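You operate a simulated robot arm through the tools that you are given. There is no shell and no other tool. Be economical: measure what you need, move in short steps, check, and stop when the job is done.

The job below is to be done with a simulated robot arm. You get a single attempt, and the scene is never put back.

## Task
Zero the caliper, then measure the width of short tube No 24 and sort it by the chart.
Fine: zero it with the jaw shut and leave the jaw open; long green tray if within both limits, else long red tray.

It is judged by the outcome, as a careful person would: the job done as asked, and still so three seconds after it is handed in. It fails if anything else is knocked over, pushed out of place, dropped, spilled or broken.

## Robot
A 7-joint arm with a two-finger gripper, hanging from a carriage that runs on a rail from [1923, -13] to [-557, 4] (x, y) and turns from -254 to 433 degrees about z. Base frame: it is fixed where the carriage stands at the start and does not move with it; the origin is on the floor, on the carriage's upright axis, x ahead of it, y to its left, z up; the surface under the hand at the start is at about z = 906. Lengths are in mm, angles in degrees, forces in N, time in s.
With the tool pointing down near the work surface it reaches from about 740 to 820 mm from the robot's upright axis, wherever it stands. Its first joint turns from -143.0 to 143.0 degrees. Places, roughly: bed of the caliper [800, 400, 900]; caliper jaw [700, 400, 900]. Payload 1.37 kg.
Tool frame: the origin (TCP) lies between the finger pads and is the grasp point; the fingertips stand 16 mm ahead of it; z points along the fingers, y is the line along which they close. The gripper opens to 92 mm. The gripper's body begins 74 mm behind the TCP.
Orientation is that of the tool frame in the base frame, as a unit quaternion [w, x, y, z]. With the fingers straight down and closing along the base's y, the tool's x points along the base's -x, its y along +y and its z along -z.

## Interface
- The arm moves only by the tool servo_tool. Its argument "series" is text: rows parted by semicolons, each of 7 numbers parted by spaces: the closure in counts, from 0 (fully open) to 255 (shut), then the shift along the tool's x, y, z in units of 500 mm (1.0 is 500 mm), then the turn, a rotation vector about the tool's x, y, z in units of 90 degrees (1.0 is 90 degrees). In form: grip x y z rx ry rz; .... A call has 1 to 12 rows; each row is the pose to reach, as a shift and turn from the pose commanded when the call began, along the tool's axes at that moment. A call with a number of a shift or a turn outside -1 to 1 is refused whole. A row lasts 0.2 s, in which the tool goes at most 50 mm and 8.6 degrees; a call with a longer step from one row to the next is refused whole, and so is a gripper value outside its range. Where a pose cannot be reached the arm comes as near as it can. A force on the tool above 50 N (or 10 N above the force at the start of the call, whichever is more), or a blocked arm, ends the call early, and 0.2 s more pass. Each finger halts on what it meets, pressing with about 26 N; the grip force reading is that of the motor and also rises with nothing between the fingers. The clock runs only during rows and for 0.2 s after the last one: add rows that repeat a pose to give the fingers time. The reply holds the time, the measured pose of the TCP, the force on the tool along the base axes, the opening and the grip force, in the units named above and with some noise, with the torque about the TCP (base axes, N m) and any sound that the robot's microphone picked up.
- Cameras (640 x 400 px; columns grow to the right, rows downward): "scene" is now at [257.2, 73, 1629.7]; the picture's right is [0.86, -0.50, 0.00], its down [-0.34, -0.59, -0.73] and it looks along [0.37, 0.63, -0.68] (base axes); focal length 270 px, centre (320, 200). "wrist" rides on the gripper at [71, 19, -111] in the tool frame; the picture's right is [-0.26, 0.97, 0.00], its down [-0.78, -0.21, -0.59] and it looks along [-0.57, -0.15, 0.81] (tool axes); focal length 280 px, centre (320, 200). There is no depth. A picture from a camera that has moved, and an enlarged one, comes with that camera's place and axes in the base frame and with its lens. The place of the scene camera against the robot may be out by one fixed shift of up to 12 mm in any direction.
- capture(camera): a new picture of that camera. No time passes.
- raise_lower(by): slides the trunk up (or, below 0, down) by that many mm; the arm and the scene camera ride with it, the base frame stays. It gives what a move gives, with no picture.
- base_move(legs): drives the robot by 1 to 6 legs, each [ahead, left, turn to the left] in mm, mm and degrees, along the robot's own axes; the way and the turn of a leg run together, so that a leg with both is an arc; at most 1500 mm and 180 degrees a leg. The arm and the cameras ride along, it lands a little off, and it stops where it bumps. It keeps to its track: a leg is cut to what the track allows. It gives what a move gives.
- turn_head(pan, tilt): turns the head with the scene camera to pan (to the left, within 155 degrees either way) and tilt (down, from -29 to 69), counted from straight ahead of the robot. It gives what a move gives.
- close_up(camera, box): a new picture of the part [left, top, right, bottom] of that camera's present view, enlarged. No time passes.
- sign_off(): hands the job in; it is judged then, once.

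Go step by step. Nothing tells you exact positions but the pictures and the camera data: compare them with the known pose of the tool, close in by small moves and look again before you grip or let go. The budget is 120 turns and 90 pictures, counting those below and the enlarged ones. Unless the task says otherwise, let go and move clear before handing in, and close with one line.

The tools are called after "Call:" by a JSON object that holds its "op" and its "data". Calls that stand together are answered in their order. servo_tool: Moves the arm, as the interface text tells. Its arguments: {"type":"object","properties":{"series":{"type":"string"}},"required":["series"]} The other tools are called the same way: raise_lower (by) slides the trunk up or down; base_move (legs) drives the base; turn_head (pan, tilt) turns the head that bears the scene camera; capture (camera) takes a picture; close_up (camera, box) takes an enlarged picture of a part of a camera's view; sign_off () hands the job in.

At the start:

```text
clock: 0.0
position: [560.7, 567.9, 1138.5]
ee_rot: [0.0, -0.001, 1.0, 0.001]
wrist_force: [-0.9, -0.5, -0.6]
moment: [0.03, -0.03, 0.0]
gripper_width: 92.0
grasp_force: 0.1
trunk travel left (down, up): [-275.0, 306.0]
robot x, y, heading: [3.2, 0.7, 0.1]
head pan, tilt: [59.7, 43.2]
```

scene: 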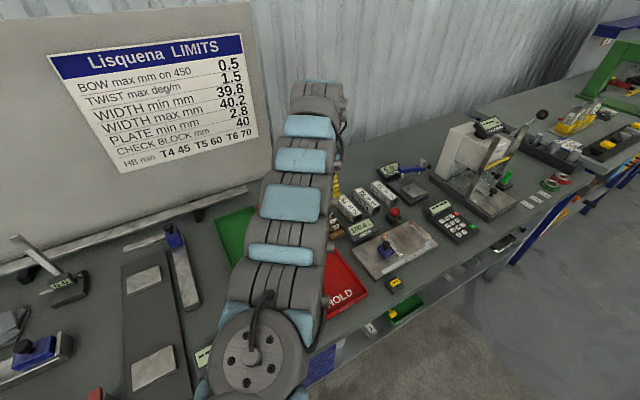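
wrist: 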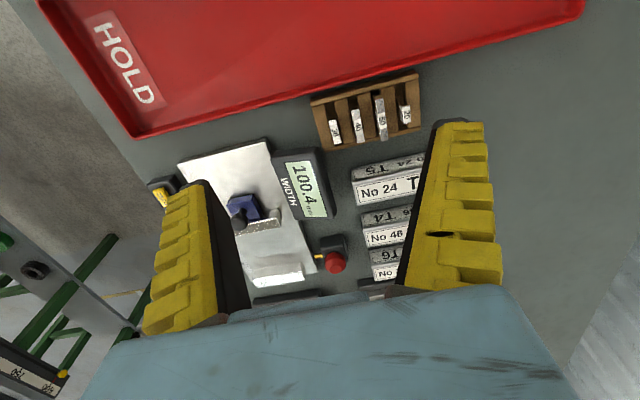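

I see the WIDTH caliper (reading 100.4), a rack of gauge blocks, three short tubes (No 24, 46, ...), and the chart with width 39.8–40.2 and check block 40. Next I look closer at the details.

Call:
{"op": "close_up", "data": {"camera": "scene", "box": [310, 150, 490, 330]}}

Call:
{"op": "close_up", "data": {"camera": "wrist", "box": [140, 60, 440, 310]}}

Call:
{"op": "close_up", "data": {"camera": "scene", "box": [40, 20, 270, 180]}}

```text
2.22 times, centred on (400, 240) of scene
camera zoom: at [257.2, 73.0, 1629.7], right [0.86, -0.5, 0.0], down [-0.34, -0.59, -0.73], along [0.37, 0.63, -0.68], focal length 599 px, centre (142, 111)
```

zoom: 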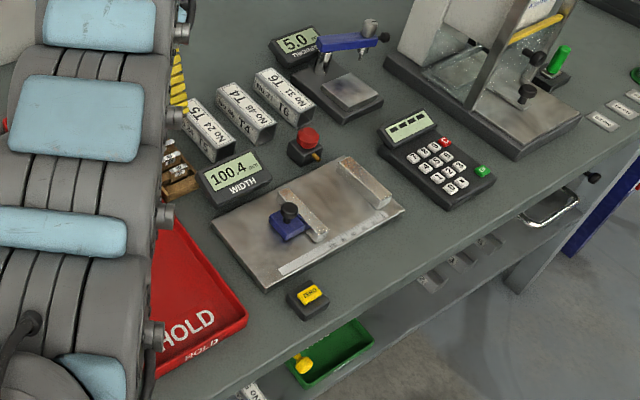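

```text
1.60 times, centred on (290, 185) of wrist
camera zoom: at [489.1, 588.5, 1247.3], right [0.26, 0.97, 0.0], down [0.78, -0.21, 0.59], along [0.57, -0.15, -0.81], focal length 449 px, centre (368, 224)
```

zoom: 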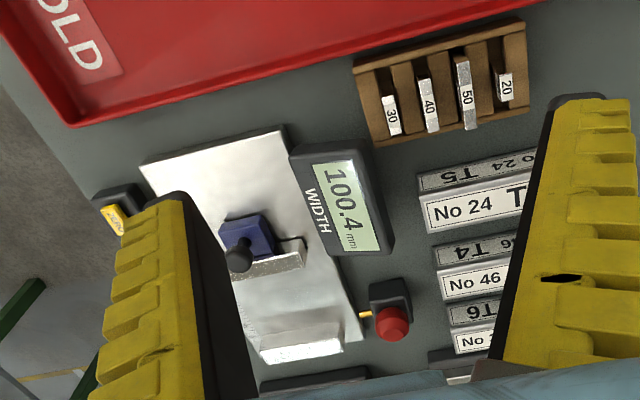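

```text
2.50 times, centred on (155, 100) of scene
camera zoom: at [257.2, 73.0, 1629.7], right [0.86, -0.5, 0.0], down [-0.34, -0.59, -0.73], along [0.37, 0.63, -0.68], focal length 674 px, centre (732, 450)
```

zoom: 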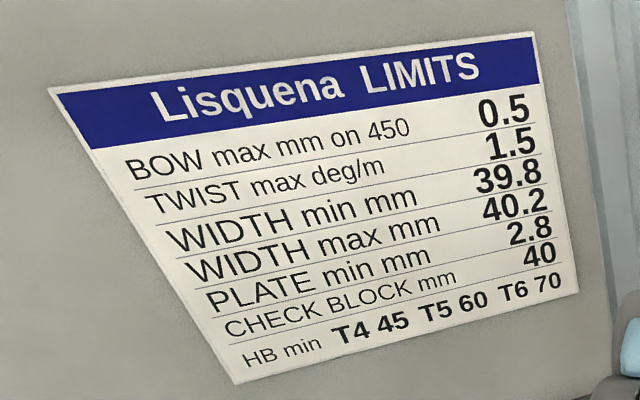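

The chart is read: width limits 39.8 to 40.2. Next I look at the trays to the left and the whole bench.

Call:
{"op": "turn_head", "data": {"pan": 95, "tilt": 50}}

Call:
{"op": "capture", "data": {"camera": "scene"}}

Call:
{"op": "turn_head", "data": {"pan": 35, "tilt": 55}}

Call:
{"op": "capture", "data": {"camera": "scene"}}

```text
clock: 1.0
position: [560.5, 567.3, 1136.1]
ee_rot: [0.0, 0.0, 1.0, 0.001]
wrist_force: [-0.4, 0.1, 0.5]
moment: [0.01, -0.01, -0.01]
gripper_width: 92.0
grasp_force: 0.1
trunk travel left (down, up): [-275.0, 306.0]
robot x, y, heading: [-0.5, 3.7, -0.3]
head pan, tilt: [95.0, 50.0]
```

```text
84 pictures are left
camera scene: at [208.9, 78.2, 1620.1], right [1.0, 0.09, 0.0], down [0.07, -0.76, -0.64], along [-0.06, 0.64, -0.77], focal length 270 px, centre (320, 200)
```

scene: 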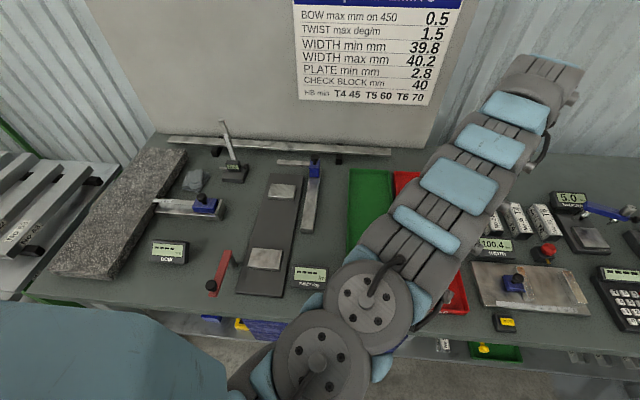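

```text
clock: 2.3
position: [561.3, 567.9, 1138.4]
ee_rot: [0.0, 0.0, 1.0, 0.0]
wrist_force: [-0.8, -1.1, 1.2]
moment: [0.01, 0.0, 0.01]
gripper_width: 91.9
grasp_force: 0.1
trunk travel left (down, up): [-275.0, 306.0]
robot x, y, heading: [1.0, 2.3, -0.0]
head pan, tilt: [35.0, 55.0]
```

```text
83 pictures are left
camera scene: at [274.5, 42.9, 1613.6], right [0.57, -0.82, 0.0], down [-0.67, -0.47, -0.57], along [0.47, 0.33, -0.82], focal length 270 px, centre (320, 200)
```

scene: 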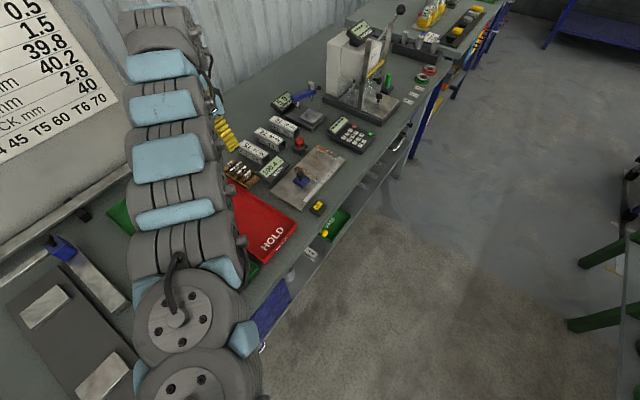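

The caliper jaw moves along base x, and the long green and red trays lie side by side at lower x. I move the wrist camera over the caliper and tubes for a better look.

Call:
{"op": "servo_tool", "data": {"series": "0 -0.033 -0.076 0 0 0 0; 0 -0.066 -0.152 0 0 0 0; 0 -0.1 -0.228 0 0 0 0; 0 -0.1 -0.228 0 0 0 0"}}

Call:
{"op": "capture", "data": {"camera": "wrist"}}

Call:
{"op": "close_up", "data": {"camera": "scene", "box": [210, 80, 370, 180]}}

Call:
{"op": "close_up", "data": {"camera": "scene", "box": [210, 140, 370, 240]}}

```text
clock: 3.3
position: [610.7, 452.0, 1137.3]
ee_rot: [0.0, 0.001, 1.0, -0.001]
wrist_force: [0.4, -0.6, -0.5]
moment: [0.05, 0.08, -0.01]
gripper_width: 91.8
grasp_force: 0.0
trunk travel left (down, up): [-275.0, 306.0]
robot x, y, heading: [0.2, 2.9, 0.0]
head pan, tilt: [35.0, 55.0]
```

```text
82 pictures are left
camera wrist: at [538.3, 473.8, 1246.7], right [0.26, 0.96, 0.0], down [0.78, -0.21, 0.59], along [0.57, -0.16, -0.81], focal length 280 px, centre (320, 200)
```

wrist: 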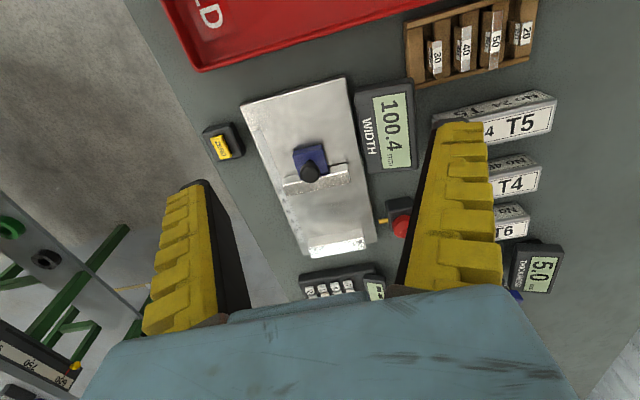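

```text
4.00 times, centred on (290, 130) of scene
camera zoom: at [274.6, 42.5, 1613.6], right [0.57, -0.82, 0.0], down [-0.67, -0.47, -0.57], along [0.47, 0.33, -0.82], focal length 1078 px, centre (440, 480)
```

zoom: 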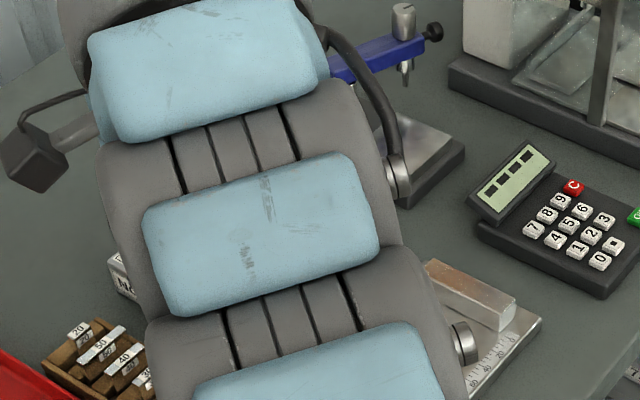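

```text
4.00 times, centred on (290, 190) of scene
camera zoom: at [274.6, 42.5, 1613.6], right [0.57, -0.82, 0.0], down [-0.67, -0.47, -0.57], along [0.47, 0.33, -0.82], focal length 1078 px, centre (440, 240)
```

zoom: 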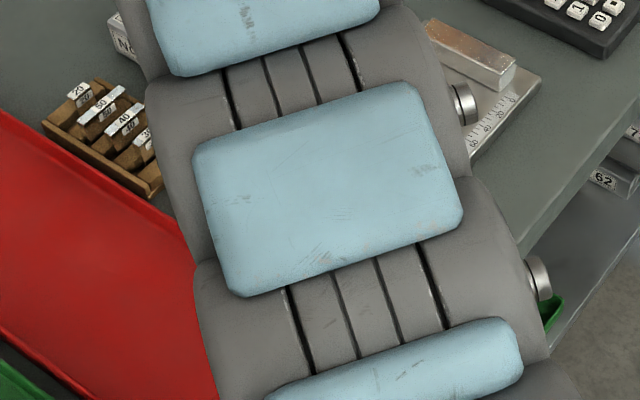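

Call:
{"op": "close_up", "data": {"camera": "wrist", "box": [200, 70, 440, 270]}}

Call:
{"op": "close_up", "data": {"camera": "wrist", "box": [390, 0, 590, 125]}}

```text
2.00 times, centred on (320, 170) of wrist
camera zoom: at [538.3, 473.8, 1246.7], right [0.26, 0.96, 0.0], down [0.78, -0.21, 0.59], along [0.57, -0.16, -0.81], focal length 561 px, centre (320, 260)
```

zoom: 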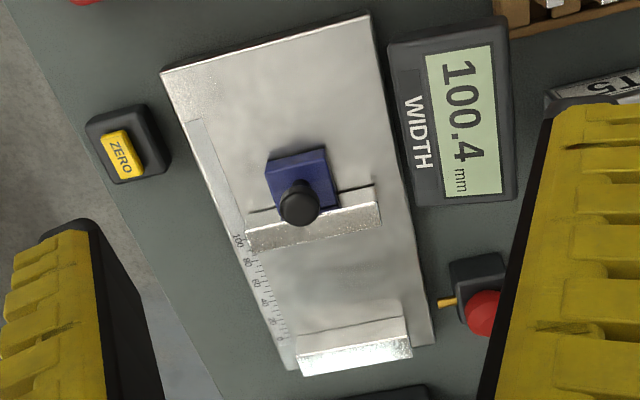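

```text
3.20 times, centred on (490, 62) of wrist
camera zoom: at [538.3, 473.8, 1246.7], right [0.26, 0.96, 0.0], down [0.78, -0.21, 0.59], along [0.57, -0.16, -0.81], focal length 897 px, centre (-224, 640)
```

zoom: 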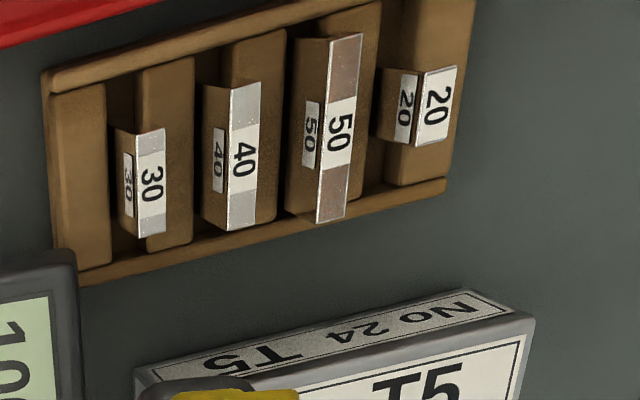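

The caliper is a bed with a fixed jaw at +x, a moving jaw with a knob near (702, 414, 950), a ZERO button on its near side and an unlabelled red button beside it. I drive along the rail and look closer at the red thing and the jaw.

Call:
{"op": "base_move", "data": {"legs": [[90, 0, 0]]}}

Call:
{"op": "servo_tool", "data": {"series": "0 0.02 0.08 0.05 0 0 0; 0 0.04 0.16 0.1 0 0 0; 0 0.04 0.2 0.12 0 0 0; 0 0.04 0.2 0.12 0 0 0"}}

Call:
{"op": "capture", "data": {"camera": "wrist"}}

```text
clock: 4.4
position: [699.3, 453.7, 1138.2]
ee_rot: [0.001, 0.001, 1.0, 0.0]
wrist_force: [-0.8, 0.4, 0.7]
moment: [0.02, 0.01, 0.01]
gripper_width: 92.0
grasp_force: 0.0
trunk travel left (down, up): [-275.0, 306.0]
robot x, y, heading: [88.9, 0.8, -0.2]
head pan, tilt: [35.0, 55.0]
```

```text
clock: 5.4
position: [676.6, 550.7, 1076.0]
ee_rot: [0.0, 0.001, 1.0, 0.0]
wrist_force: [-0.1, -0.2, 0.3]
moment: [0.03, 0.0, -0.01]
gripper_width: 92.1
grasp_force: 0.1
out of reach, approached as far as the arm can: row 3, 4
trunk travel left (down, up): [-275.0, 306.0]
robot x, y, heading: [88.4, -2.6, -0.3]
head pan, tilt: [35.0, 55.0]
```

```text
77 pictures are left
camera wrist: at [605.2, 571.2, 1185.7], right [0.26, 0.96, 0.0], down [0.78, -0.21, 0.59], along [0.57, -0.16, -0.81], focal length 280 px, centre (320, 200)
```

wrist: 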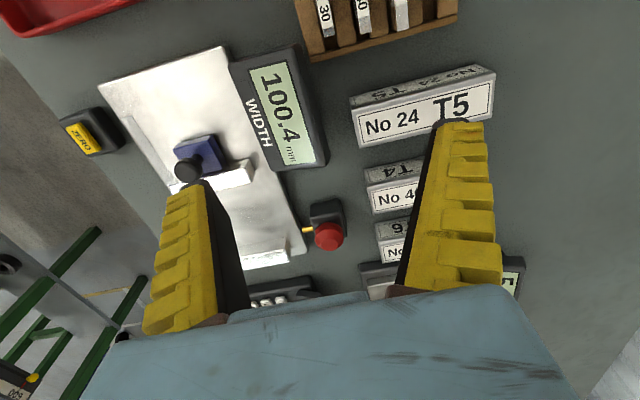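

Call:
{"op": "close_up", "data": {"camera": "wrist", "box": [160, 120, 400, 270]}}

Call:
{"op": "close_up", "data": {"camera": "wrist", "box": [290, 40, 530, 190]}}

```text
2.67 times, centred on (280, 195) of wrist
camera zoom: at [605.2, 571.2, 1185.7], right [0.26, 0.96, 0.0], down [0.78, -0.21, 0.59], along [0.57, -0.16, -0.81], focal length 748 px, centre (427, 213)
```

zoom: 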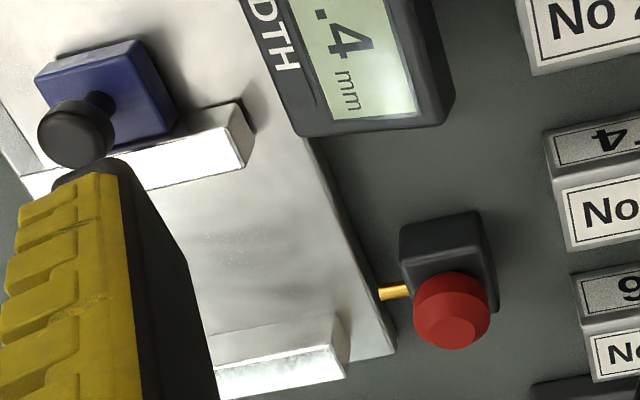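

```text
2.67 times, centred on (410, 115) of wrist
camera zoom: at [605.2, 571.2, 1185.7], right [0.26, 0.96, 0.0], down [0.78, -0.21, 0.59], along [0.57, -0.16, -0.81], focal length 748 px, centre (80, 427)
```

zoom: 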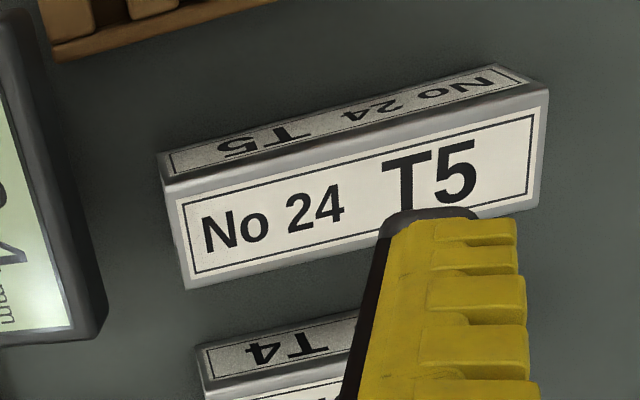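

The knob comes out at (704, 413, 948), and tube No 24 at x 688–728, y 575–691 with its top near 946. I go above the knob next, with the fingers closing along y.

Call:
{"op": "servo_tool", "data": {"series": "40 -0.015 -0.09 0.04 0 0 0; 80 -0.03 -0.18 0.08 0 0 0; 80 -0.05 -0.27 0.132 0 0 0; 80 -0.05 -0.28 0.136 0 0 0; 80 -0.05 -0.28 0.136 0 0 0"}}

Call:
{"op": "capture", "data": {"camera": "wrist"}}

Call:
{"op": "capture", "data": {"camera": "scene"}}

```text
refused: row 3 steps farther than a row can; nothing moved
```

```text
74 pictures are left
camera wrist: at [605.2, 571.2, 1185.7], right [0.26, 0.96, 0.0], down [0.78, -0.21, 0.59], along [0.57, -0.16, -0.81], focal length 280 px, centre (320, 200)
```

wrist: 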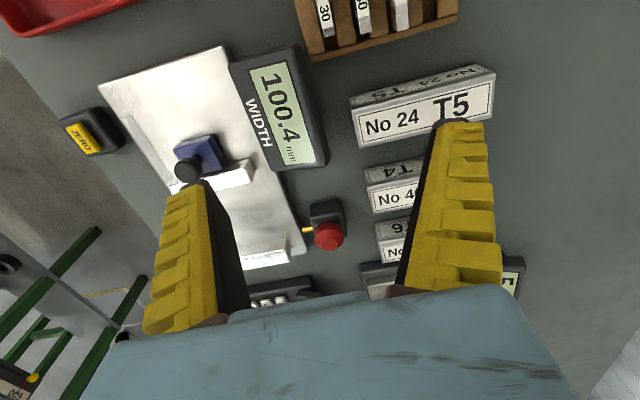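

```text
73 pictures are left
camera scene: at [363.6, 41.9, 1613.5], right [0.57, -0.82, 0.0], down [-0.67, -0.47, -0.57], along [0.47, 0.33, -0.82], focal length 270 px, centre (320, 200)
```

scene: 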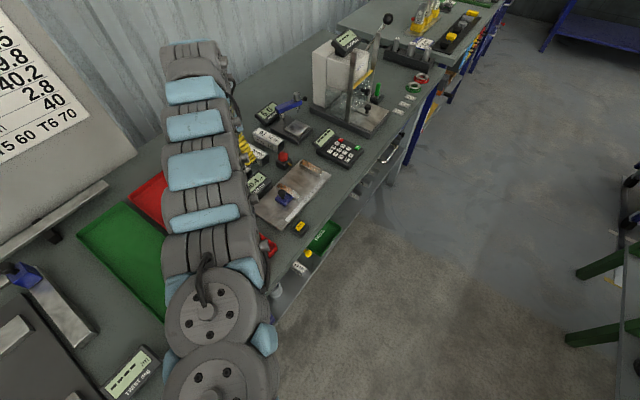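

The step limit refused that call, so I use smaller rows to the same point.

Call:
{"op": "servo_tool", "data": {"series": "40 -0.012 -0.07 0.034 0 0 0; 80 -0.025 -0.14 0.068 0 0 0; 80 -0.038 -0.21 0.102 0 0 0; 80 -0.05 -0.28 0.136 0 0 0; 80 -0.05 -0.28 0.136 0 0 0"}}

Call:
{"op": "capture", "data": {"camera": "wrist"}}

Call:
{"op": "close_up", "data": {"camera": "scene", "box": [220, 130, 380, 250]}}

```text
clock: 6.6
position: [701.5, 410.6, 1008.5]
ee_rot: [0.0, 0.0, 1.0, 0.0]
wrist_force: [-1.0, -0.9, -0.2]
moment: [0.0, -0.01, -0.02]
gripper_width: 65.8
grasp_force: 1.4
trunk travel left (down, up): [-275.0, 306.0]
robot x, y, heading: [88.9, -2.5, 0.2]
head pan, tilt: [35.0, 55.0]
```

```text
72 pictures are left
camera wrist: at [630.0, 432.1, 1118.3], right [0.26, 0.96, 0.0], down [0.78, -0.21, 0.59], along [0.57, -0.15, -0.81], focal length 280 px, centre (320, 200)
```

wrist: 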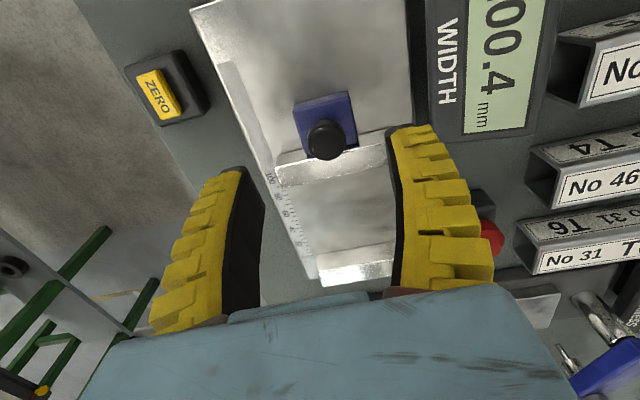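

```text
3.33 times, centred on (300, 190) of scene
camera zoom: at [363.7, 41.8, 1613.6], right [0.57, -0.82, 0.0], down [-0.67, -0.47, -0.57], along [0.47, 0.33, -0.82], focal length 898 px, centre (387, 233)
```

zoom: 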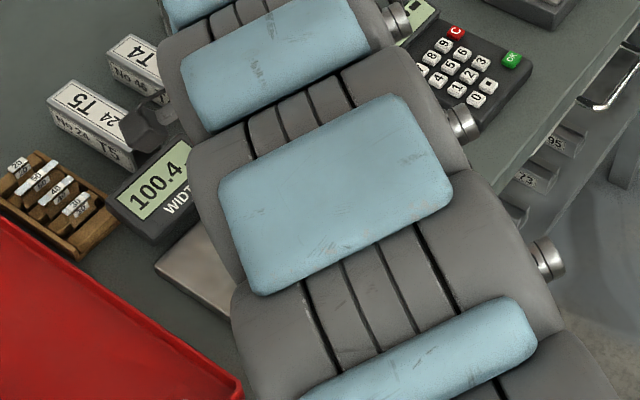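

The knob re-measures at (704, 416, 948). I lower over it and look.

Call:
{"op": "servo_tool", "data": {"series": "80 -0.005 0.01 0.03 0 0 0; 80 -0.005 0.01 0.06 0 0 0; 80 -0.005 0.01 0.09 0 0 0; 80 -0.005 0.01 0.107 0 0 0; 80 -0.005 0.01 0.107 0 0 0"}}

Call:
{"op": "capture", "data": {"camera": "wrist"}}

```text
clock: 7.8
position: [704.1, 415.1, 954.4]
ee_rot: [0.0, 0.0, 1.0, 0.0]
wrist_force: [0.7, -0.8, 0.0]
moment: [0.02, 0.0, 0.03]
gripper_width: 65.5
grasp_force: 1.8
trunk travel left (down, up): [-275.0, 306.0]
robot x, y, heading: [90.9, -4.3, -0.3]
head pan, tilt: [35.0, 55.0]
```

```text
70 pictures are left
camera wrist: at [632.3, 436.5, 1065.4], right [0.26, 0.96, 0.0], down [0.78, -0.21, 0.59], along [0.57, -0.15, -0.81], focal length 280 px, centre (320, 200)
```

wrist: 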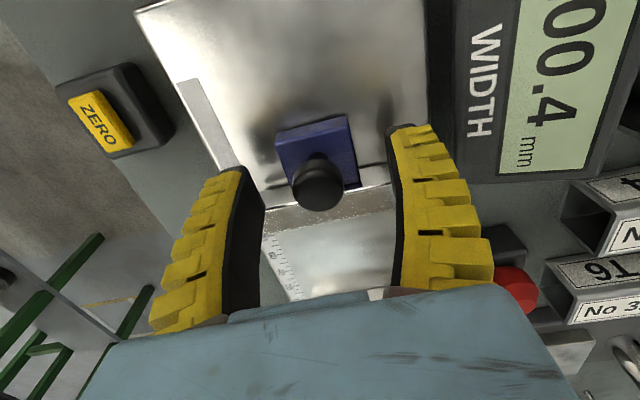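

Aligned around the knob; I close on it.

Call:
{"op": "servo_tool", "data": {"series": "130 0 0.003 0.0 0 0 0; 200 0 0.003 0.0 0 0 0; 255 0 0.003 0.0 0 0 0; 255 0 0.003 0.0 0 0 0"}}

Call:
{"op": "servo_tool", "data": {"series": "255 -0.01 0 0 0 0 0; 255 -0.02 0 0 0 0 0; 255 -0.03 0 0 0 0 0; 255 -0.04 0 0 0 0 0; 255 -0.04 0 0 0 0 0"}}

Call:
{"op": "capture", "data": {"camera": "wrist"}}

```text
clock: 8.8
position: [703.6, 415.7, 955.0]
ee_rot: [0.0, 0.001, 1.0, -0.001]
wrist_force: [0.8, -3.8, -6.8]
moment: [-0.03, 0.05, 0.01]
gripper_width: 15.4
grasp_force: 27.9
trunk travel left (down, up): [-275.0, 306.0]
robot x, y, heading: [91.2, -4.5, -0.2]
head pan, tilt: [35.0, 55.0]
```

```text
clock: 10.0
position: [725.5, 415.7, 954.6]
ee_rot: [0.0, 0.001, 1.0, -0.001]
wrist_force: [-1.2, -5.8, -0.3]
moment: [-0.04, 0.31, -0.02]
gripper_width: 15.4
grasp_force: 28.4
trunk travel left (down, up): [-275.0, 306.0]
robot x, y, heading: [87.9, -0.5, 0.0]
head pan, tilt: [35.0, 55.0]
```

```text
69 pictures are left
camera wrist: at [652.4, 436.2, 1064.6], right [0.26, 0.96, 0.0], down [0.78, -0.21, 0.59], along [0.57, -0.16, -0.81], focal length 280 px, centre (320, 200)
```

wrist: 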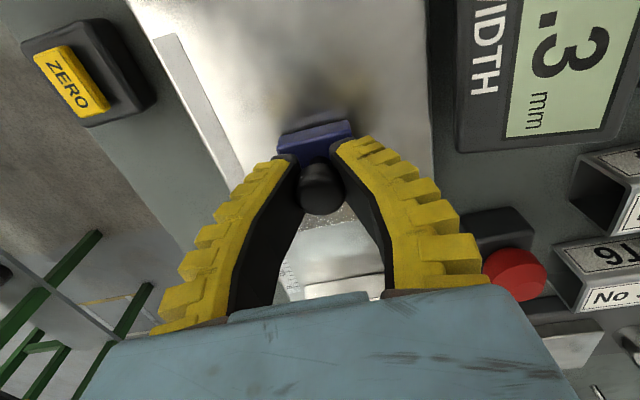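

The jaw moves with the knob. I go on towards shut.

Call:
{"op": "servo_tool", "data": {"series": "255 -0.02 0 0 0 0 0; 255 -0.04 0 0 0 0 0; 255 -0.06 0 0 0 0 0; 255 -0.08 0 0 0 0 0; 255 -0.1 0 0 0 0 0; 255 -0.12 0 0 0 0 0; 255 -0.14 0 0 0 0 0; 255 -0.14 0 0 0 0 0"}}

Call:
{"op": "capture", "data": {"camera": "wrist"}}

Call:
{"op": "close_up", "data": {"camera": "scene", "box": [220, 130, 380, 250]}}

```text
clock: 11.8
position: [790.0, 414.7, 954.3]
ee_rot: [0.0, -0.001, 1.0, 0.0]
wrist_force: [0.5, 5.6, -14.2]
moment: [-0.05, 0.06, 0.07]
gripper_width: 14.0
grasp_force: 27.7
out of reach, approached as far as the arm can: row 7, 8
trunk travel left (down, up): [-275.0, 306.0]
robot x, y, heading: [86.7, -2.6, -0.1]
head pan, tilt: [35.0, 55.0]
```

```text
68 pictures are left
camera wrist: at [718.1, 435.4, 1064.1], right [0.26, 0.97, 0.0], down [0.78, -0.21, 0.59], along [0.57, -0.15, -0.81], focal length 280 px, centre (320, 200)
```

wrist: 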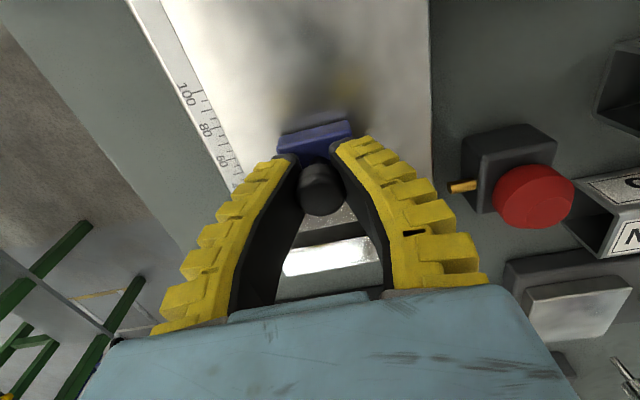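

```text
3.33 times, centred on (300, 190) of scene
camera zoom: at [363.0, 42.3, 1613.2], right [0.57, -0.82, 0.0], down [-0.67, -0.47, -0.57], along [0.47, 0.33, -0.82], focal length 898 px, centre (387, 233)
```

zoom: 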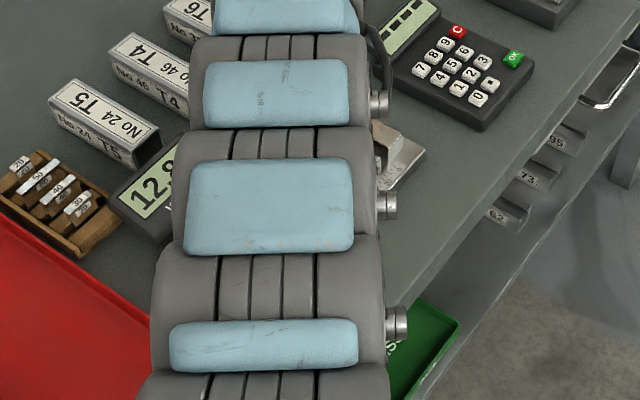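

The display reads 12.8 and the arm is at its reach. I open the fingers, drive the base ahead a little, and regrip.

Call:
{"op": "servo_tool", "data": {"series": "150 0 0 0 0 0 0; 100 0 0 0 0 0 0; 100 0 0 0 0 0 0"}}

Call:
{"op": "base_move", "data": {"legs": [[25, 0, 0]]}}

```text
clock: 12.6
position: [792.2, 413.2, 956.5]
ee_rot: [-0.001, 0.001, 1.0, 0.0]
wrist_force: [1.0, 0.0, -0.9]
moment: [0.01, 0.01, 0.04]
gripper_width: 58.5
grasp_force: 1.6
trunk travel left (down, up): [-275.0, 306.0]
robot x, y, heading: [87.5, -1.1, -0.0]
head pan, tilt: [35.0, 55.0]
```

```text
clock: 13.4
position: [816.3, 412.6, 955.2]
ee_rot: [0.0, -0.001, 1.0, 0.0]
wrist_force: [0.4, 0.5, 0.4]
moment: [-0.03, 0.04, -0.02]
gripper_width: 58.9
grasp_force: 1.8
trunk travel left (down, up): [-275.0, 306.0]
robot x, y, heading: [111.6, -2.4, 0.1]
head pan, tilt: [35.0, 55.0]
```

Call:
{"op": "servo_tool", "data": {"series": "100 0.03 0.003 0 0 0 0; 100 0.056 0.003 0 0 0 0; 100 0.056 0.003 0 0 0 0"}}

Call:
{"op": "capture", "data": {"camera": "wrist"}}

```text
clock: 14.2
position: [788.7, 413.6, 955.2]
ee_rot: [0.0, 0.001, 1.0, 0.0]
wrist_force: [0.9, 1.0, 0.3]
moment: [0.02, 0.0, -0.03]
gripper_width: 58.8
grasp_force: 1.4
trunk travel left (down, up): [-275.0, 306.0]
robot x, y, heading: [114.2, 0.6, 0.1]
head pan, tilt: [35.0, 55.0]
```

```text
66 pictures are left
camera wrist: at [717.3, 435.3, 1065.2], right [0.26, 0.96, 0.0], down [0.78, -0.21, 0.59], along [0.57, -0.16, -0.81], focal length 280 px, centre (320, 200)
```

wrist: 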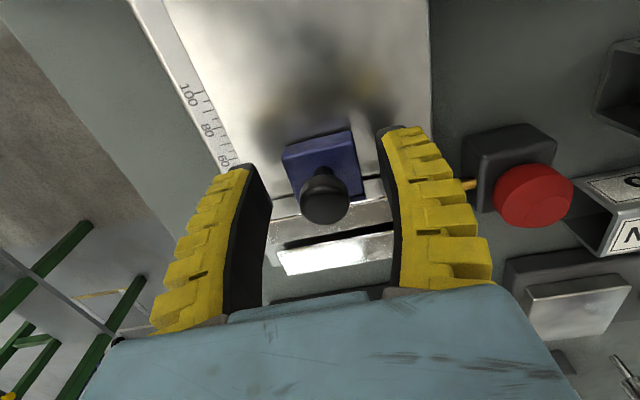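

The knob sits at about x 797. I centre on it, grip and push gently until it meets the fixed jaw.

Call:
{"op": "servo_tool", "data": {"series": "100 -0.016 0.003 0 0 0 0; 180 -0.016 0.003 0 0 0 0; 255 -0.016 0.003 0 0 0 0; 255 -0.016 0.003 0 0 0 0; 255 -0.016 0.003 0 0 0 0"}}

Call:
{"op": "servo_tool", "data": {"series": "255 -0.008 0 0 0 0 0; 255 -0.016 0 0 0 0 0; 255 -0.022 0 0 0 0 0; 255 -0.028 0 0 0 0 0; 255 -0.034 0 0 0 0 0; 255 -0.04 0 0 0 0 0; 255 -0.044 0 0 0 0 0; 255 -0.044 0 0 0 0 0"}}

Call:
{"op": "capture", "data": {"camera": "wrist"}}

Call:
{"op": "close_up", "data": {"camera": "scene", "box": [180, 120, 340, 240]}}

```text
clock: 15.4
position: [796.7, 414.0, 954.8]
ee_rot: [0.0, 0.001, 1.0, -0.001]
wrist_force: [1.4, -5.1, -4.6]
moment: [-0.02, 0.03, -0.04]
gripper_width: 15.5
grasp_force: 28.0
trunk travel left (down, up): [-275.0, 306.0]
robot x, y, heading: [116.4, -1.3, 0.2]
head pan, tilt: [35.0, 55.0]
```

```text
clock: 17.2
position: [803.9, 413.5, 947.9]
ee_rot: [-0.005, -0.001, 1.0, -0.002]
wrist_force: [-46.7, -10.8, -8.5]
moment: [-0.01, -0.46, -0.01]
gripper_width: 13.7
grasp_force: 27.8
trunk travel left (down, up): [-275.0, 306.0]
robot x, y, heading: [115.8, 1.4, 0.2]
head pan, tilt: [35.0, 55.0]
```

```text
65 pictures are left
camera wrist: at [733.9, 435.7, 1058.5], right [0.26, 0.97, -0.01], down [0.79, -0.21, 0.58], along [0.56, -0.16, -0.81], focal length 280 px, centre (320, 200)
```

wrist: 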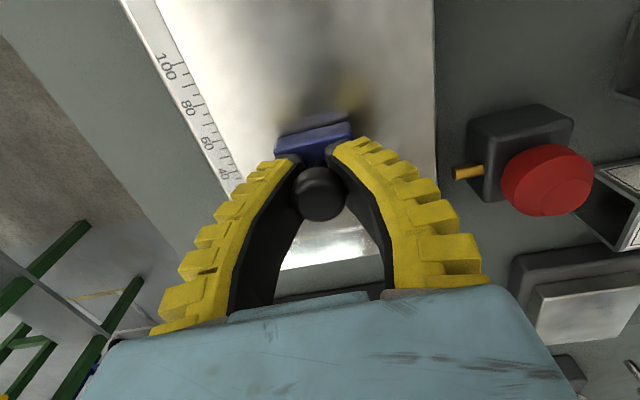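

```text
3.33 times, centred on (260, 180) of scene
camera zoom: at [383.8, 40.9, 1611.4], right [0.57, -0.82, 0.0], down [-0.68, -0.47, -0.57], along [0.46, 0.33, -0.82], focal length 898 px, centre (520, 267)
```

zoom: 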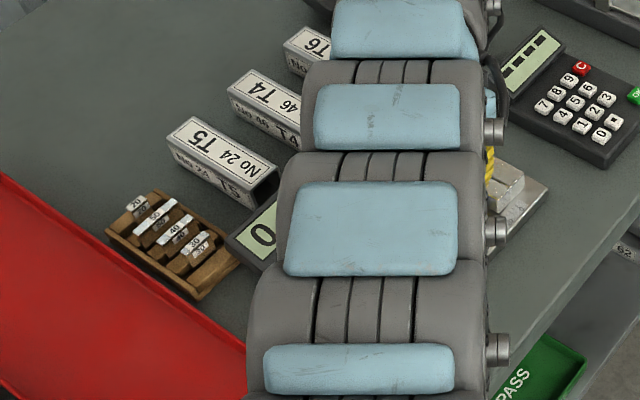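

It met the stop with the display showing 0-something. I ease the push, let go, and rise.

Call:
{"op": "servo_tool", "data": {"series": "255 0.012 0 0 0 0 0; 200 0.014 0 0 0 0 0; 120 0.014 0 0 0 0 0; 80 0.014 0 0 0 0 0; 80 0.014 0 -0.06 0 0 0; 80 0.014 0 -0.14 0 0 0; 80 0.014 0 -0.14 0 0 0"}}

Call:
{"op": "servo_tool", "data": {"series": "80 0.04 0.09 0 0 0 0; 80 0.1 0.14 -0.05 0 0 0;  80 0.16 0.18 -0.08 0 0 0; 80 0.16 0.18 -0.08 0 0 0"}}

Call:
{"op": "capture", "data": {"camera": "wrist"}}

```text
clock: 18.8
position: [810.4, 416.5, 1026.5]
ee_rot: [0.001, 0.0, 1.0, 0.0]
wrist_force: [-0.4, -0.3, 0.5]
moment: [0.04, 0.02, 0.01]
gripper_width: 65.7
grasp_force: 1.6
trunk travel left (down, up): [-275.0, 306.0]
robot x, y, heading: [114.2, -1.9, 0.2]
head pan, tilt: [35.0, 55.0]
```

```text
clock: 19.8
position: [731.7, 506.8, 1066.7]
ee_rot: [0.0, 0.001, 1.0, 0.001]
wrist_force: [0.4, 0.3, -0.3]
moment: [-0.01, 0.02, 0.04]
gripper_width: 65.7
grasp_force: 1.9
trunk travel left (down, up): [-275.0, 306.0]
robot x, y, heading: [113.6, 3.0, -0.2]
head pan, tilt: [35.0, 55.0]
```

```text
63 pictures are left
camera wrist: at [658.9, 527.3, 1176.5], right [0.26, 0.96, 0.0], down [0.78, -0.21, 0.59], along [0.57, -0.16, -0.81], focal length 280 px, centre (320, 200)
```

wrist: 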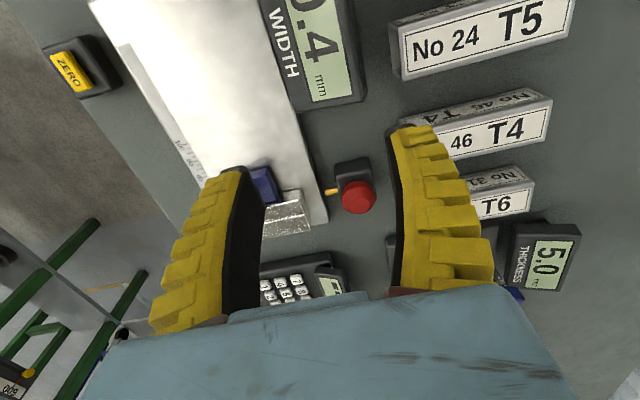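

Call:
{"op": "close_up", "data": {"camera": "wrist", "box": [220, 140, 380, 260]}}

Call:
{"op": "close_up", "data": {"camera": "wrist", "box": [40, 0, 380, 110]}}

```text
3.33 times, centred on (300, 200) of wrist
camera zoom: at [658.9, 527.3, 1176.5], right [0.26, 0.96, 0.0], down [0.78, -0.21, 0.59], along [0.57, -0.16, -0.81], focal length 935 px, centre (387, 200)
```

zoom: 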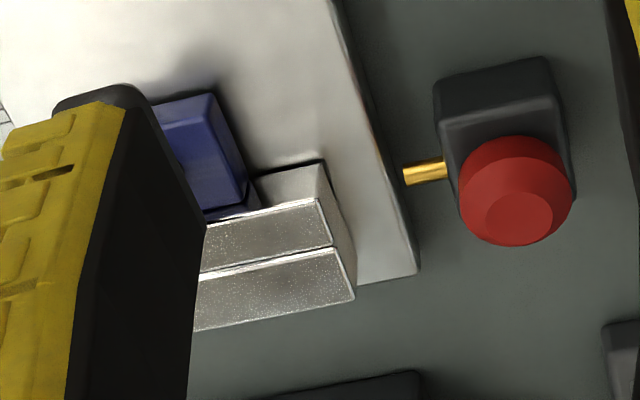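

```text
1.88 times, centred on (210, 55) of wrist
camera zoom: at [658.9, 527.3, 1176.5], right [0.26, 0.96, 0.0], down [0.78, -0.21, 0.59], along [0.57, -0.16, -0.81], focal length 528 px, centre (527, 473)
```

zoom: 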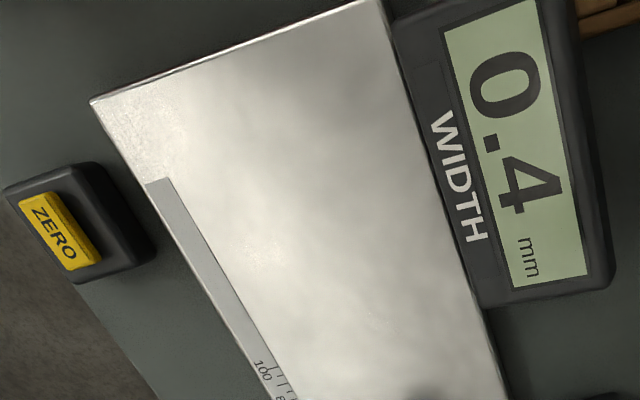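

The jaws are visibly shut with 0.4 showing, so zeroing is needed. The ZERO button is at about (654, 312, 920); I drive back to reach it and go above it with the fingers closed.

Call:
{"op": "base_move", "data": {"legs": [[-172, 0, 0]]}}

Call:
{"op": "servo_tool", "data": {"series": "120 -0.035 -0.07 0.02 0 0 0; 200 -0.07 -0.14 0.04 0 0 0; 255 -0.105 -0.21 0.06 0 0 0; 255 -0.14 -0.28 0.08 0 0 0; 255 -0.165 -0.34 0.1 0 0 0; 255 -0.188 -0.392 0.13 0 0 0; 255 -0.188 -0.392 0.13 0 0 0"}}

Call:
{"op": "capture", "data": {"camera": "wrist"}}

```text
clock: 21.3
position: [560.6, 507.6, 1066.7]
ee_rot: [0.0, 0.0, 1.0, 0.0]
wrist_force: [-1.6, 0.4, -0.6]
moment: [-0.02, -0.01, 0.0]
gripper_width: 65.3
grasp_force: 2.0
trunk travel left (down, up): [-275.0, 306.0]
robot x, y, heading: [-53.6, 3.1, -0.2]
head pan, tilt: [35.0, 55.0]
```

```text
clock: 22.9
position: [657.8, 309.8, 1003.2]
ee_rot: [0.001, 0.0, 1.0, 0.001]
wrist_force: [-0.2, -0.4, 0.6]
moment: [0.07, -0.01, -0.02]
gripper_width: 0.1
grasp_force: 26.2
trunk travel left (down, up): [-275.0, 306.0]
robot x, y, heading: [-55.8, 2.9, 0.1]
head pan, tilt: [35.0, 55.0]
```

```text
60 pictures are left
camera wrist: at [586.2, 331.1, 1111.7], right [0.26, 0.97, 0.0], down [0.78, -0.21, 0.59], along [0.57, -0.15, -0.81], focal length 280 px, centre (320, 200)
```

wrist: 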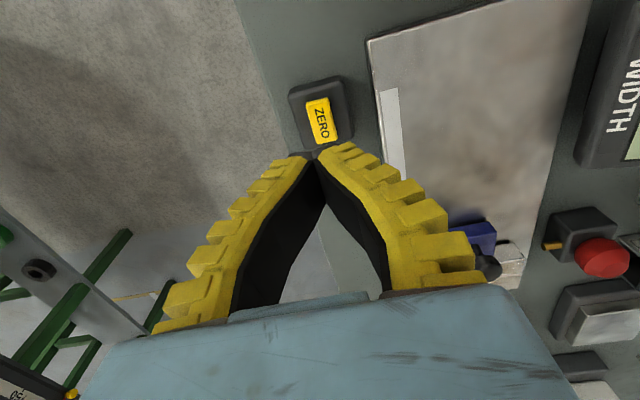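

The cap is at about (653.5, 314). I line up and come down near it.

Call:
{"op": "servo_tool", "data": {"series": "255 0.008 0.009 0.04 0 0 0; 255 0.008 0.009 0.08 0 0 0; 255 0.008 0.009 0.106 0 0 0; 255 0.008 0.009 0.106 0 0 0"}}

Call:
{"op": "close_up", "data": {"camera": "wrist", "box": [220, 80, 420, 220]}}

```text
clock: 23.9
position: [652.7, 314.8, 948.9]
ee_rot: [0.001, 0.001, 1.0, 0.0]
wrist_force: [-0.9, 1.3, 0.3]
moment: [0.0, 0.0, 0.02]
gripper_width: 0.0
grasp_force: 26.0
trunk travel left (down, up): [-275.0, 306.0]
robot x, y, heading: [-56.6, 2.8, 0.0]
head pan, tilt: [35.0, 55.0]
```

```text
2.86 times, centred on (320, 150) of wrist
camera zoom: at [581.4, 336.4, 1058.9], right [0.26, 0.97, 0.0], down [0.78, -0.21, 0.59], along [0.57, -0.15, -0.81], focal length 801 px, centre (320, 343)
```

zoom: 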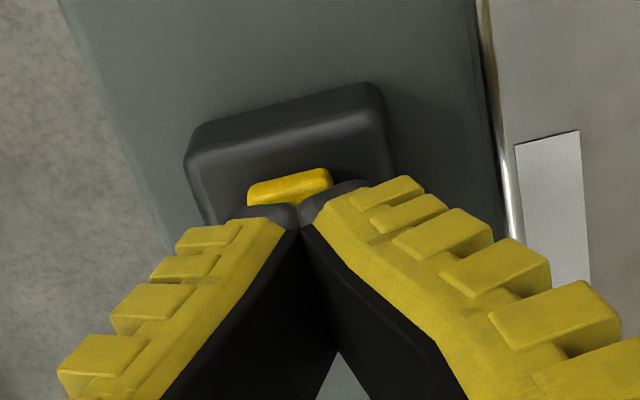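

Over the cap. I press down in small steps.

Call:
{"op": "servo_tool", "data": {"series": "255 0 0 0.006 0 0 0; 255 0 0 0.01 0 0 0; 255 0 0 0.014 0 0 0; 255 0 0 0.018 0 0 0; 255 0 0 0.018 0 0 0"}}

Call:
{"op": "close_up", "data": {"camera": "scene", "box": [240, 80, 480, 260]}}

```text
clock: 25.1
position: [651.7, 317.0, 939.7]
ee_rot: [0.0, 0.0, 1.0, 0.0]
wrist_force: [-0.1, -0.3, 1.0]
moment: [-0.02, 0.02, -0.02]
gripper_width: 0.0
grasp_force: 25.8
trunk travel left (down, up): [-275.0, 306.0]
robot x, y, heading: [-55.8, -0.7, -0.3]
head pan, tilt: [35.0, 55.0]
```

```text
2.22 times, centred on (360, 170) of scene
camera zoom: at [219.7, 43.3, 1613.6], right [0.57, -0.82, 0.0], down [-0.67, -0.47, -0.57], along [0.47, 0.33, -0.82], focal length 599 px, centre (231, 267)
```

zoom: 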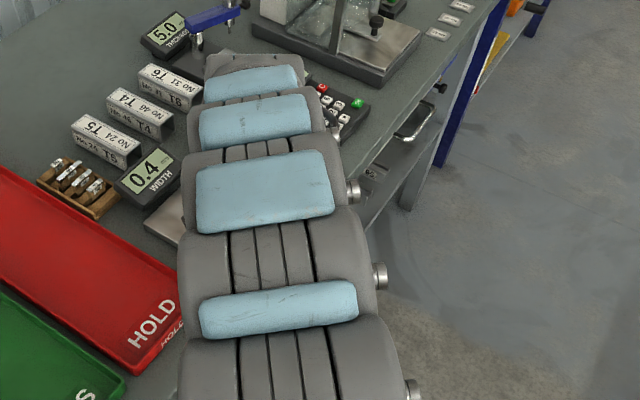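

The display is visible here (0.4) and there is no contact yet. I press further.

Call:
{"op": "servo_tool", "data": {"series": "255 0 0 0.004 0 0 0; 255 0 0 0.008 0 0 0; 255 0 0 0.012 0 0 0; 255 0 0 0.012 0 0 0"}}

Call:
{"op": "close_up", "data": {"camera": "scene", "box": [250, 110, 350, 180]}}

```text
clock: 26.1
position: [652.8, 316.7, 933.9]
ee_rot: [0.0, 0.0, 1.0, 0.001]
wrist_force: [-3.5, -1.5, 10.8]
moment: [-0.09, 0.05, -0.02]
gripper_width: 5.8
grasp_force: 28.2
trunk travel left (down, up): [-275.0, 306.0]
robot x, y, heading: [-54.4, -1.7, -0.1]
head pan, tilt: [35.0, 55.0]
heard: click
```

```text
5.71 times, centred on (300, 145) of scene
camera zoom: at [219.9, 43.4, 1613.8], right [0.57, -0.82, 0.0], down [-0.67, -0.47, -0.57], along [0.47, 0.33, -0.82], focal length 1540 px, centre (434, 514)
```

zoom: 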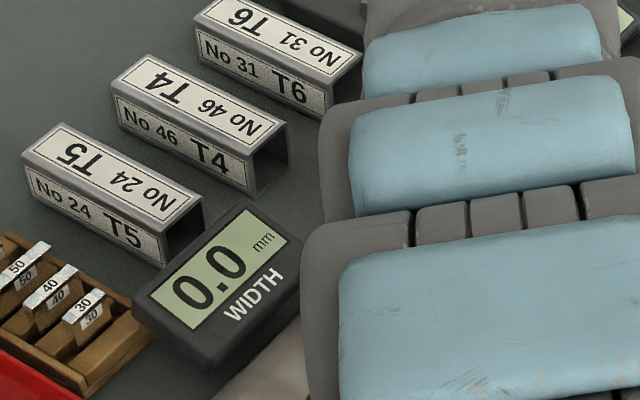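

Zeroed: 0.0 with a click. I rise, drive ahead and go to the knob, now near x 804, to open the jaw.

Call:
{"op": "servo_tool", "data": {"series": "255 0 0 -0.04 0 0 0; 200 0 0 -0.12 0 0 0; 120 0 0 -0.15 0 0 0; 80 0 0 -0.15 0 0 0"}}

Call:
{"op": "base_move", "data": {"legs": [[167, 0, 0]]}}

Call:
{"op": "servo_tool", "data": {"series": "80 0.015 0.07 0 0 0 0; 80 0.034 0.14 0 0 0 0; 80 0.034 0.196 0 0 0 0; 80 0.034 0.196 0 0 0 0"}}

Call:
{"op": "capture", "data": {"camera": "wrist"}}

```text
clock: 27.1
position: [650.8, 316.0, 1008.2]
ee_rot: [0.0, 0.0, 1.0, 0.0]
wrist_force: [-0.1, -0.2, 0.5]
moment: [0.03, 0.02, 0.0]
gripper_width: 65.4
grasp_force: 1.9
trunk travel left (down, up): [-275.0, 306.0]
robot x, y, heading: [-59.0, 0.6, 0.1]
head pan, tilt: [35.0, 55.0]
```

```text
clock: 28.5
position: [814.7, 314.7, 1008.7]
ee_rot: [0.0, 0.0, 1.0, 0.0]
wrist_force: [0.9, -0.8, 0.3]
moment: [0.02, 0.02, 0.01]
gripper_width: 65.7
grasp_force: 2.2
trunk travel left (down, up): [-275.0, 306.0]
robot x, y, heading: [107.1, 0.5, 0.1]
head pan, tilt: [35.0, 55.0]
```

```text
clock: 29.5
position: [799.7, 413.9, 1009.6]
ee_rot: [0.0, -0.001, 1.0, -0.001]
wrist_force: [-0.1, 0.0, 0.0]
moment: [-0.04, -0.01, -0.01]
gripper_width: 65.6
grasp_force: 1.9
trunk travel left (down, up): [-275.0, 306.0]
robot x, y, heading: [107.9, 1.2, -0.2]
head pan, tilt: [35.0, 55.0]
```

```text
56 pictures are left
camera wrist: at [727.7, 434.8, 1118.3], right [0.26, 0.97, 0.0], down [0.78, -0.21, 0.59], along [0.57, -0.15, -0.81], focal length 280 px, centre (320, 200)
```

wrist: 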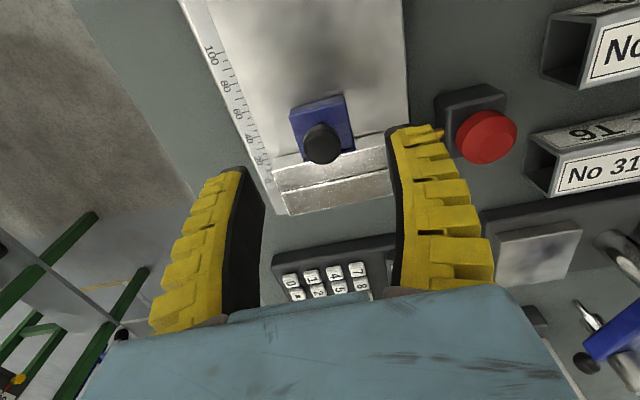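

Call:
{"op": "servo_tool", "data": {"series": "80 -0.006 0.005 0.04 0 0 0; 80 -0.006 0.005 0.08 0 0 0; 80 -0.006 0.005 0.109 0 0 0; 120 -0.006 0.005 0.109 0 0 0; 190 -0.006 0.005 0.109 0 0 0; 255 -0.006 0.005 0.109 0 0 0; 255 -0.006 0.005 0.109 0 0 0; 255 -0.006 0.005 0.109 0 0 0"}}

Call:
{"op": "servo_tool", "data": {"series": "255 0.015 0 0 0 0 0; 255 0.03 0 0 0 0 0; 255 0.05 0 0 0 0 0; 255 0.07 0 0 0 0 0; 255 0.09 0 0 0 0 0; 255 0.11 0 0 0 0 0; 255 0.13 0 0 0 0 0; 255 0.15 0 0 0 0 0; 255 0.17 0 0 0 0 0; 255 0.19 0 0 0 0 0; 255 0.2 0 0 0 0 0; 255 0.2 0 0 0 0 0"}}

Call:
{"op": "capture", "data": {"camera": "wrist"}}

```text
clock: 31.3
position: [800.7, 414.4, 953.0]
ee_rot: [0.0, 0.0, 1.0, -0.001]
wrist_force: [1.0, -2.0, -6.8]
moment: [-0.01, -0.08, -0.02]
gripper_width: 14.5
grasp_force: 28.3
trunk travel left (down, up): [-275.0, 306.0]
robot x, y, heading: [107.3, -1.7, 0.1]
head pan, tilt: [35.0, 55.0]
```

```text
clock: 33.9
position: [700.3, 415.8, 952.9]
ee_rot: [0.001, 0.001, 1.0, 0.0]
wrist_force: [17.9, 10.6, -32.3]
moment: [-0.11, -0.19, -0.03]
gripper_width: 14.0
grasp_force: 27.6
trunk travel left (down, up): [-275.0, 306.0]
robot x, y, heading: [108.7, -0.8, 0.2]
head pan, tilt: [35.0, 55.0]
```

```text
55 pictures are left
camera wrist: at [629.7, 436.1, 1062.8], right [0.26, 0.96, 0.0], down [0.78, -0.21, 0.59], along [0.57, -0.16, -0.81], focal length 280 px, centre (320, 200)
```

wrist: 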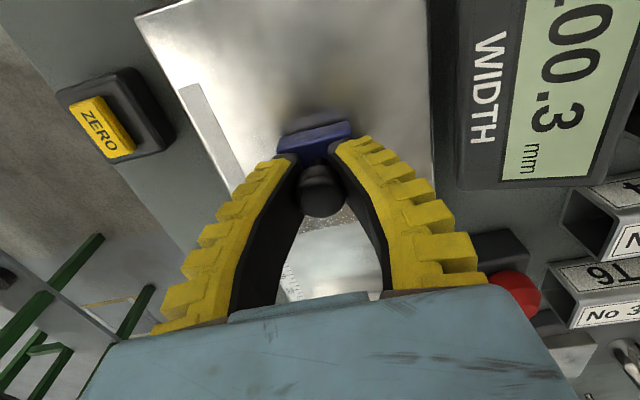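

The jaw is open at 100.3. I let go, rise, drive ahead, and swing to above tube No 24 with the fingers turned to close along x.

Call:
{"op": "servo_tool", "data": {"series": "255 -0.004 0 0 0 0 0; 180 -0.004 0 0 0 0 0; 100 -0.004 0 0 0 0 0; 80 -0.004 0 0 0 0 0; 60 -0.004 0 -0.08 0 0 0; 40 -0.004 0 -0.17 0 0 0; 20 -0.004 0 -0.25 0 0 0; 0 -0.004 0 -0.25 0 0 0"}}

Call:
{"op": "base_move", "data": {"legs": [[145, 0, 0]]}}

Call:
{"op": "servo_tool", "data": {"series": "0 0.025 0.03 0 0 0 -0.09; 0 0.05 0.07 0 0 0 -0.18; 0 0.075 0.11 0 0 0 -0.27; 0 0.1 0.15 0 0 0 -0.36; 0 0.125 0.19 0 0 0 -0.45; 0 0.15 0.23 0 0 0 -0.54; 0 0.175 0.27 0 0 0 -0.63; 0 0.2 0.31 0 0 0 -0.72; 0 0.225 0.35 0 0 0 -0.81; 0 0.25 0.39 0 0 0 -0.9; 0 0.27 0.434 0 0 0 -0.98; 0 0.274 0.434 0 0 0 -1"}}

Call:
{"op": "capture", "data": {"camera": "wrist"}}

```text
clock: 35.7
position: [704.1, 417.0, 1080.6]
ee_rot: [0.0, 0.0, 1.0, 0.0]
wrist_force: [-0.4, 0.1, 0.0]
moment: [0.02, 0.03, 0.0]
gripper_width: 92.0
grasp_force: 0.1
trunk travel left (down, up): [-275.0, 306.0]
robot x, y, heading: [110.3, 2.2, 0.1]
head pan, tilt: [35.0, 55.0]
```

```text
clock: 37.1
position: [851.3, 417.5, 1079.0]
ee_rot: [0.001, -0.001, 1.0, 0.0]
wrist_force: [-0.4, 0.1, 0.5]
moment: [0.02, 0.03, 0.0]
gripper_width: 92.0
grasp_force: 0.1
trunk travel left (down, up): [-275.0, 306.0]
robot x, y, heading: [260.3, 0.7, 0.1]
head pan, tilt: [35.0, 55.0]
```

```text
clock: 39.7
position: [713.5, 633.8, 1079.2]
ee_rot: [0.001, 0.709, -0.705, 0.0]
wrist_force: [-0.9, 1.3, 0.6]
moment: [-0.04, -0.06, -0.01]
gripper_width: 91.8
grasp_force: 0.1
trunk travel left (down, up): [-275.0, 306.0]
robot x, y, heading: [258.2, -5.3, 0.2]
head pan, tilt: [35.0, 55.0]
```

```text
54 pictures are left
camera wrist: at [694.0, 565.0, 1189.6], right [-0.97, 0.26, 0.0], down [0.21, 0.78, 0.59], along [0.15, 0.57, -0.81], focal length 280 px, centre (320, 200)
```

wrist: 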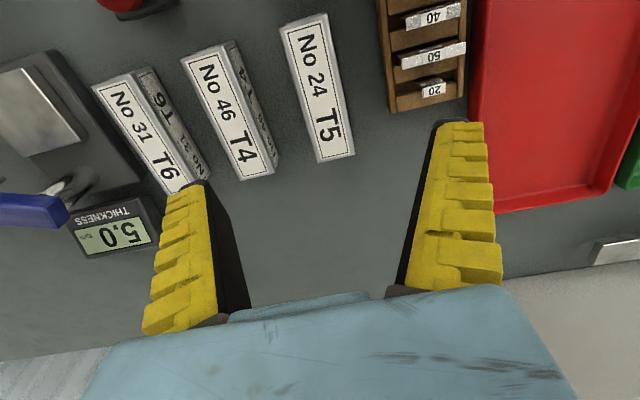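

Tube No 24 measures centred at (710, 633.5). I lower over it with the fingers at about 70 mm.

Call:
{"op": "servo_tool", "data": {"series": "65 0 0.007 0.05 0 0 0; 65 0 0.007 0.13 0 0 0; 65 0 0.007 0.2 0 0 0; 65 0 0.007 0.2 0 0 0"}}

Call:
{"op": "capture", "data": {"camera": "wrist"}}

```text
clock: 40.7
position: [710.5, 633.7, 980.5]
ee_rot: [0.0, 0.708, -0.706, 0.0]
wrist_force: [0.5, -0.1, 0.5]
moment: [-0.02, -0.02, 0.0]
gripper_width: 70.4
grasp_force: 1.8
trunk travel left (down, up): [-275.0, 306.0]
robot x, y, heading: [259.9, -2.1, 0.5]
head pan, tilt: [35.0, 55.0]
```

```text
53 pictures are left
camera wrist: at [690.9, 564.2, 1090.0], right [-0.97, 0.26, 0.0], down [0.21, 0.78, 0.59], along [0.15, 0.57, -0.81], focal length 280 px, centre (320, 200)
```

wrist: 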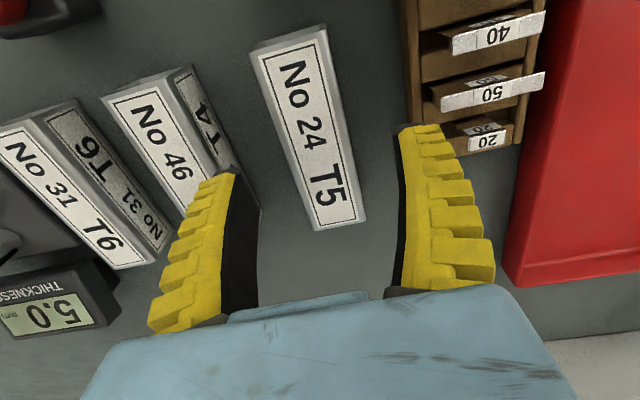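

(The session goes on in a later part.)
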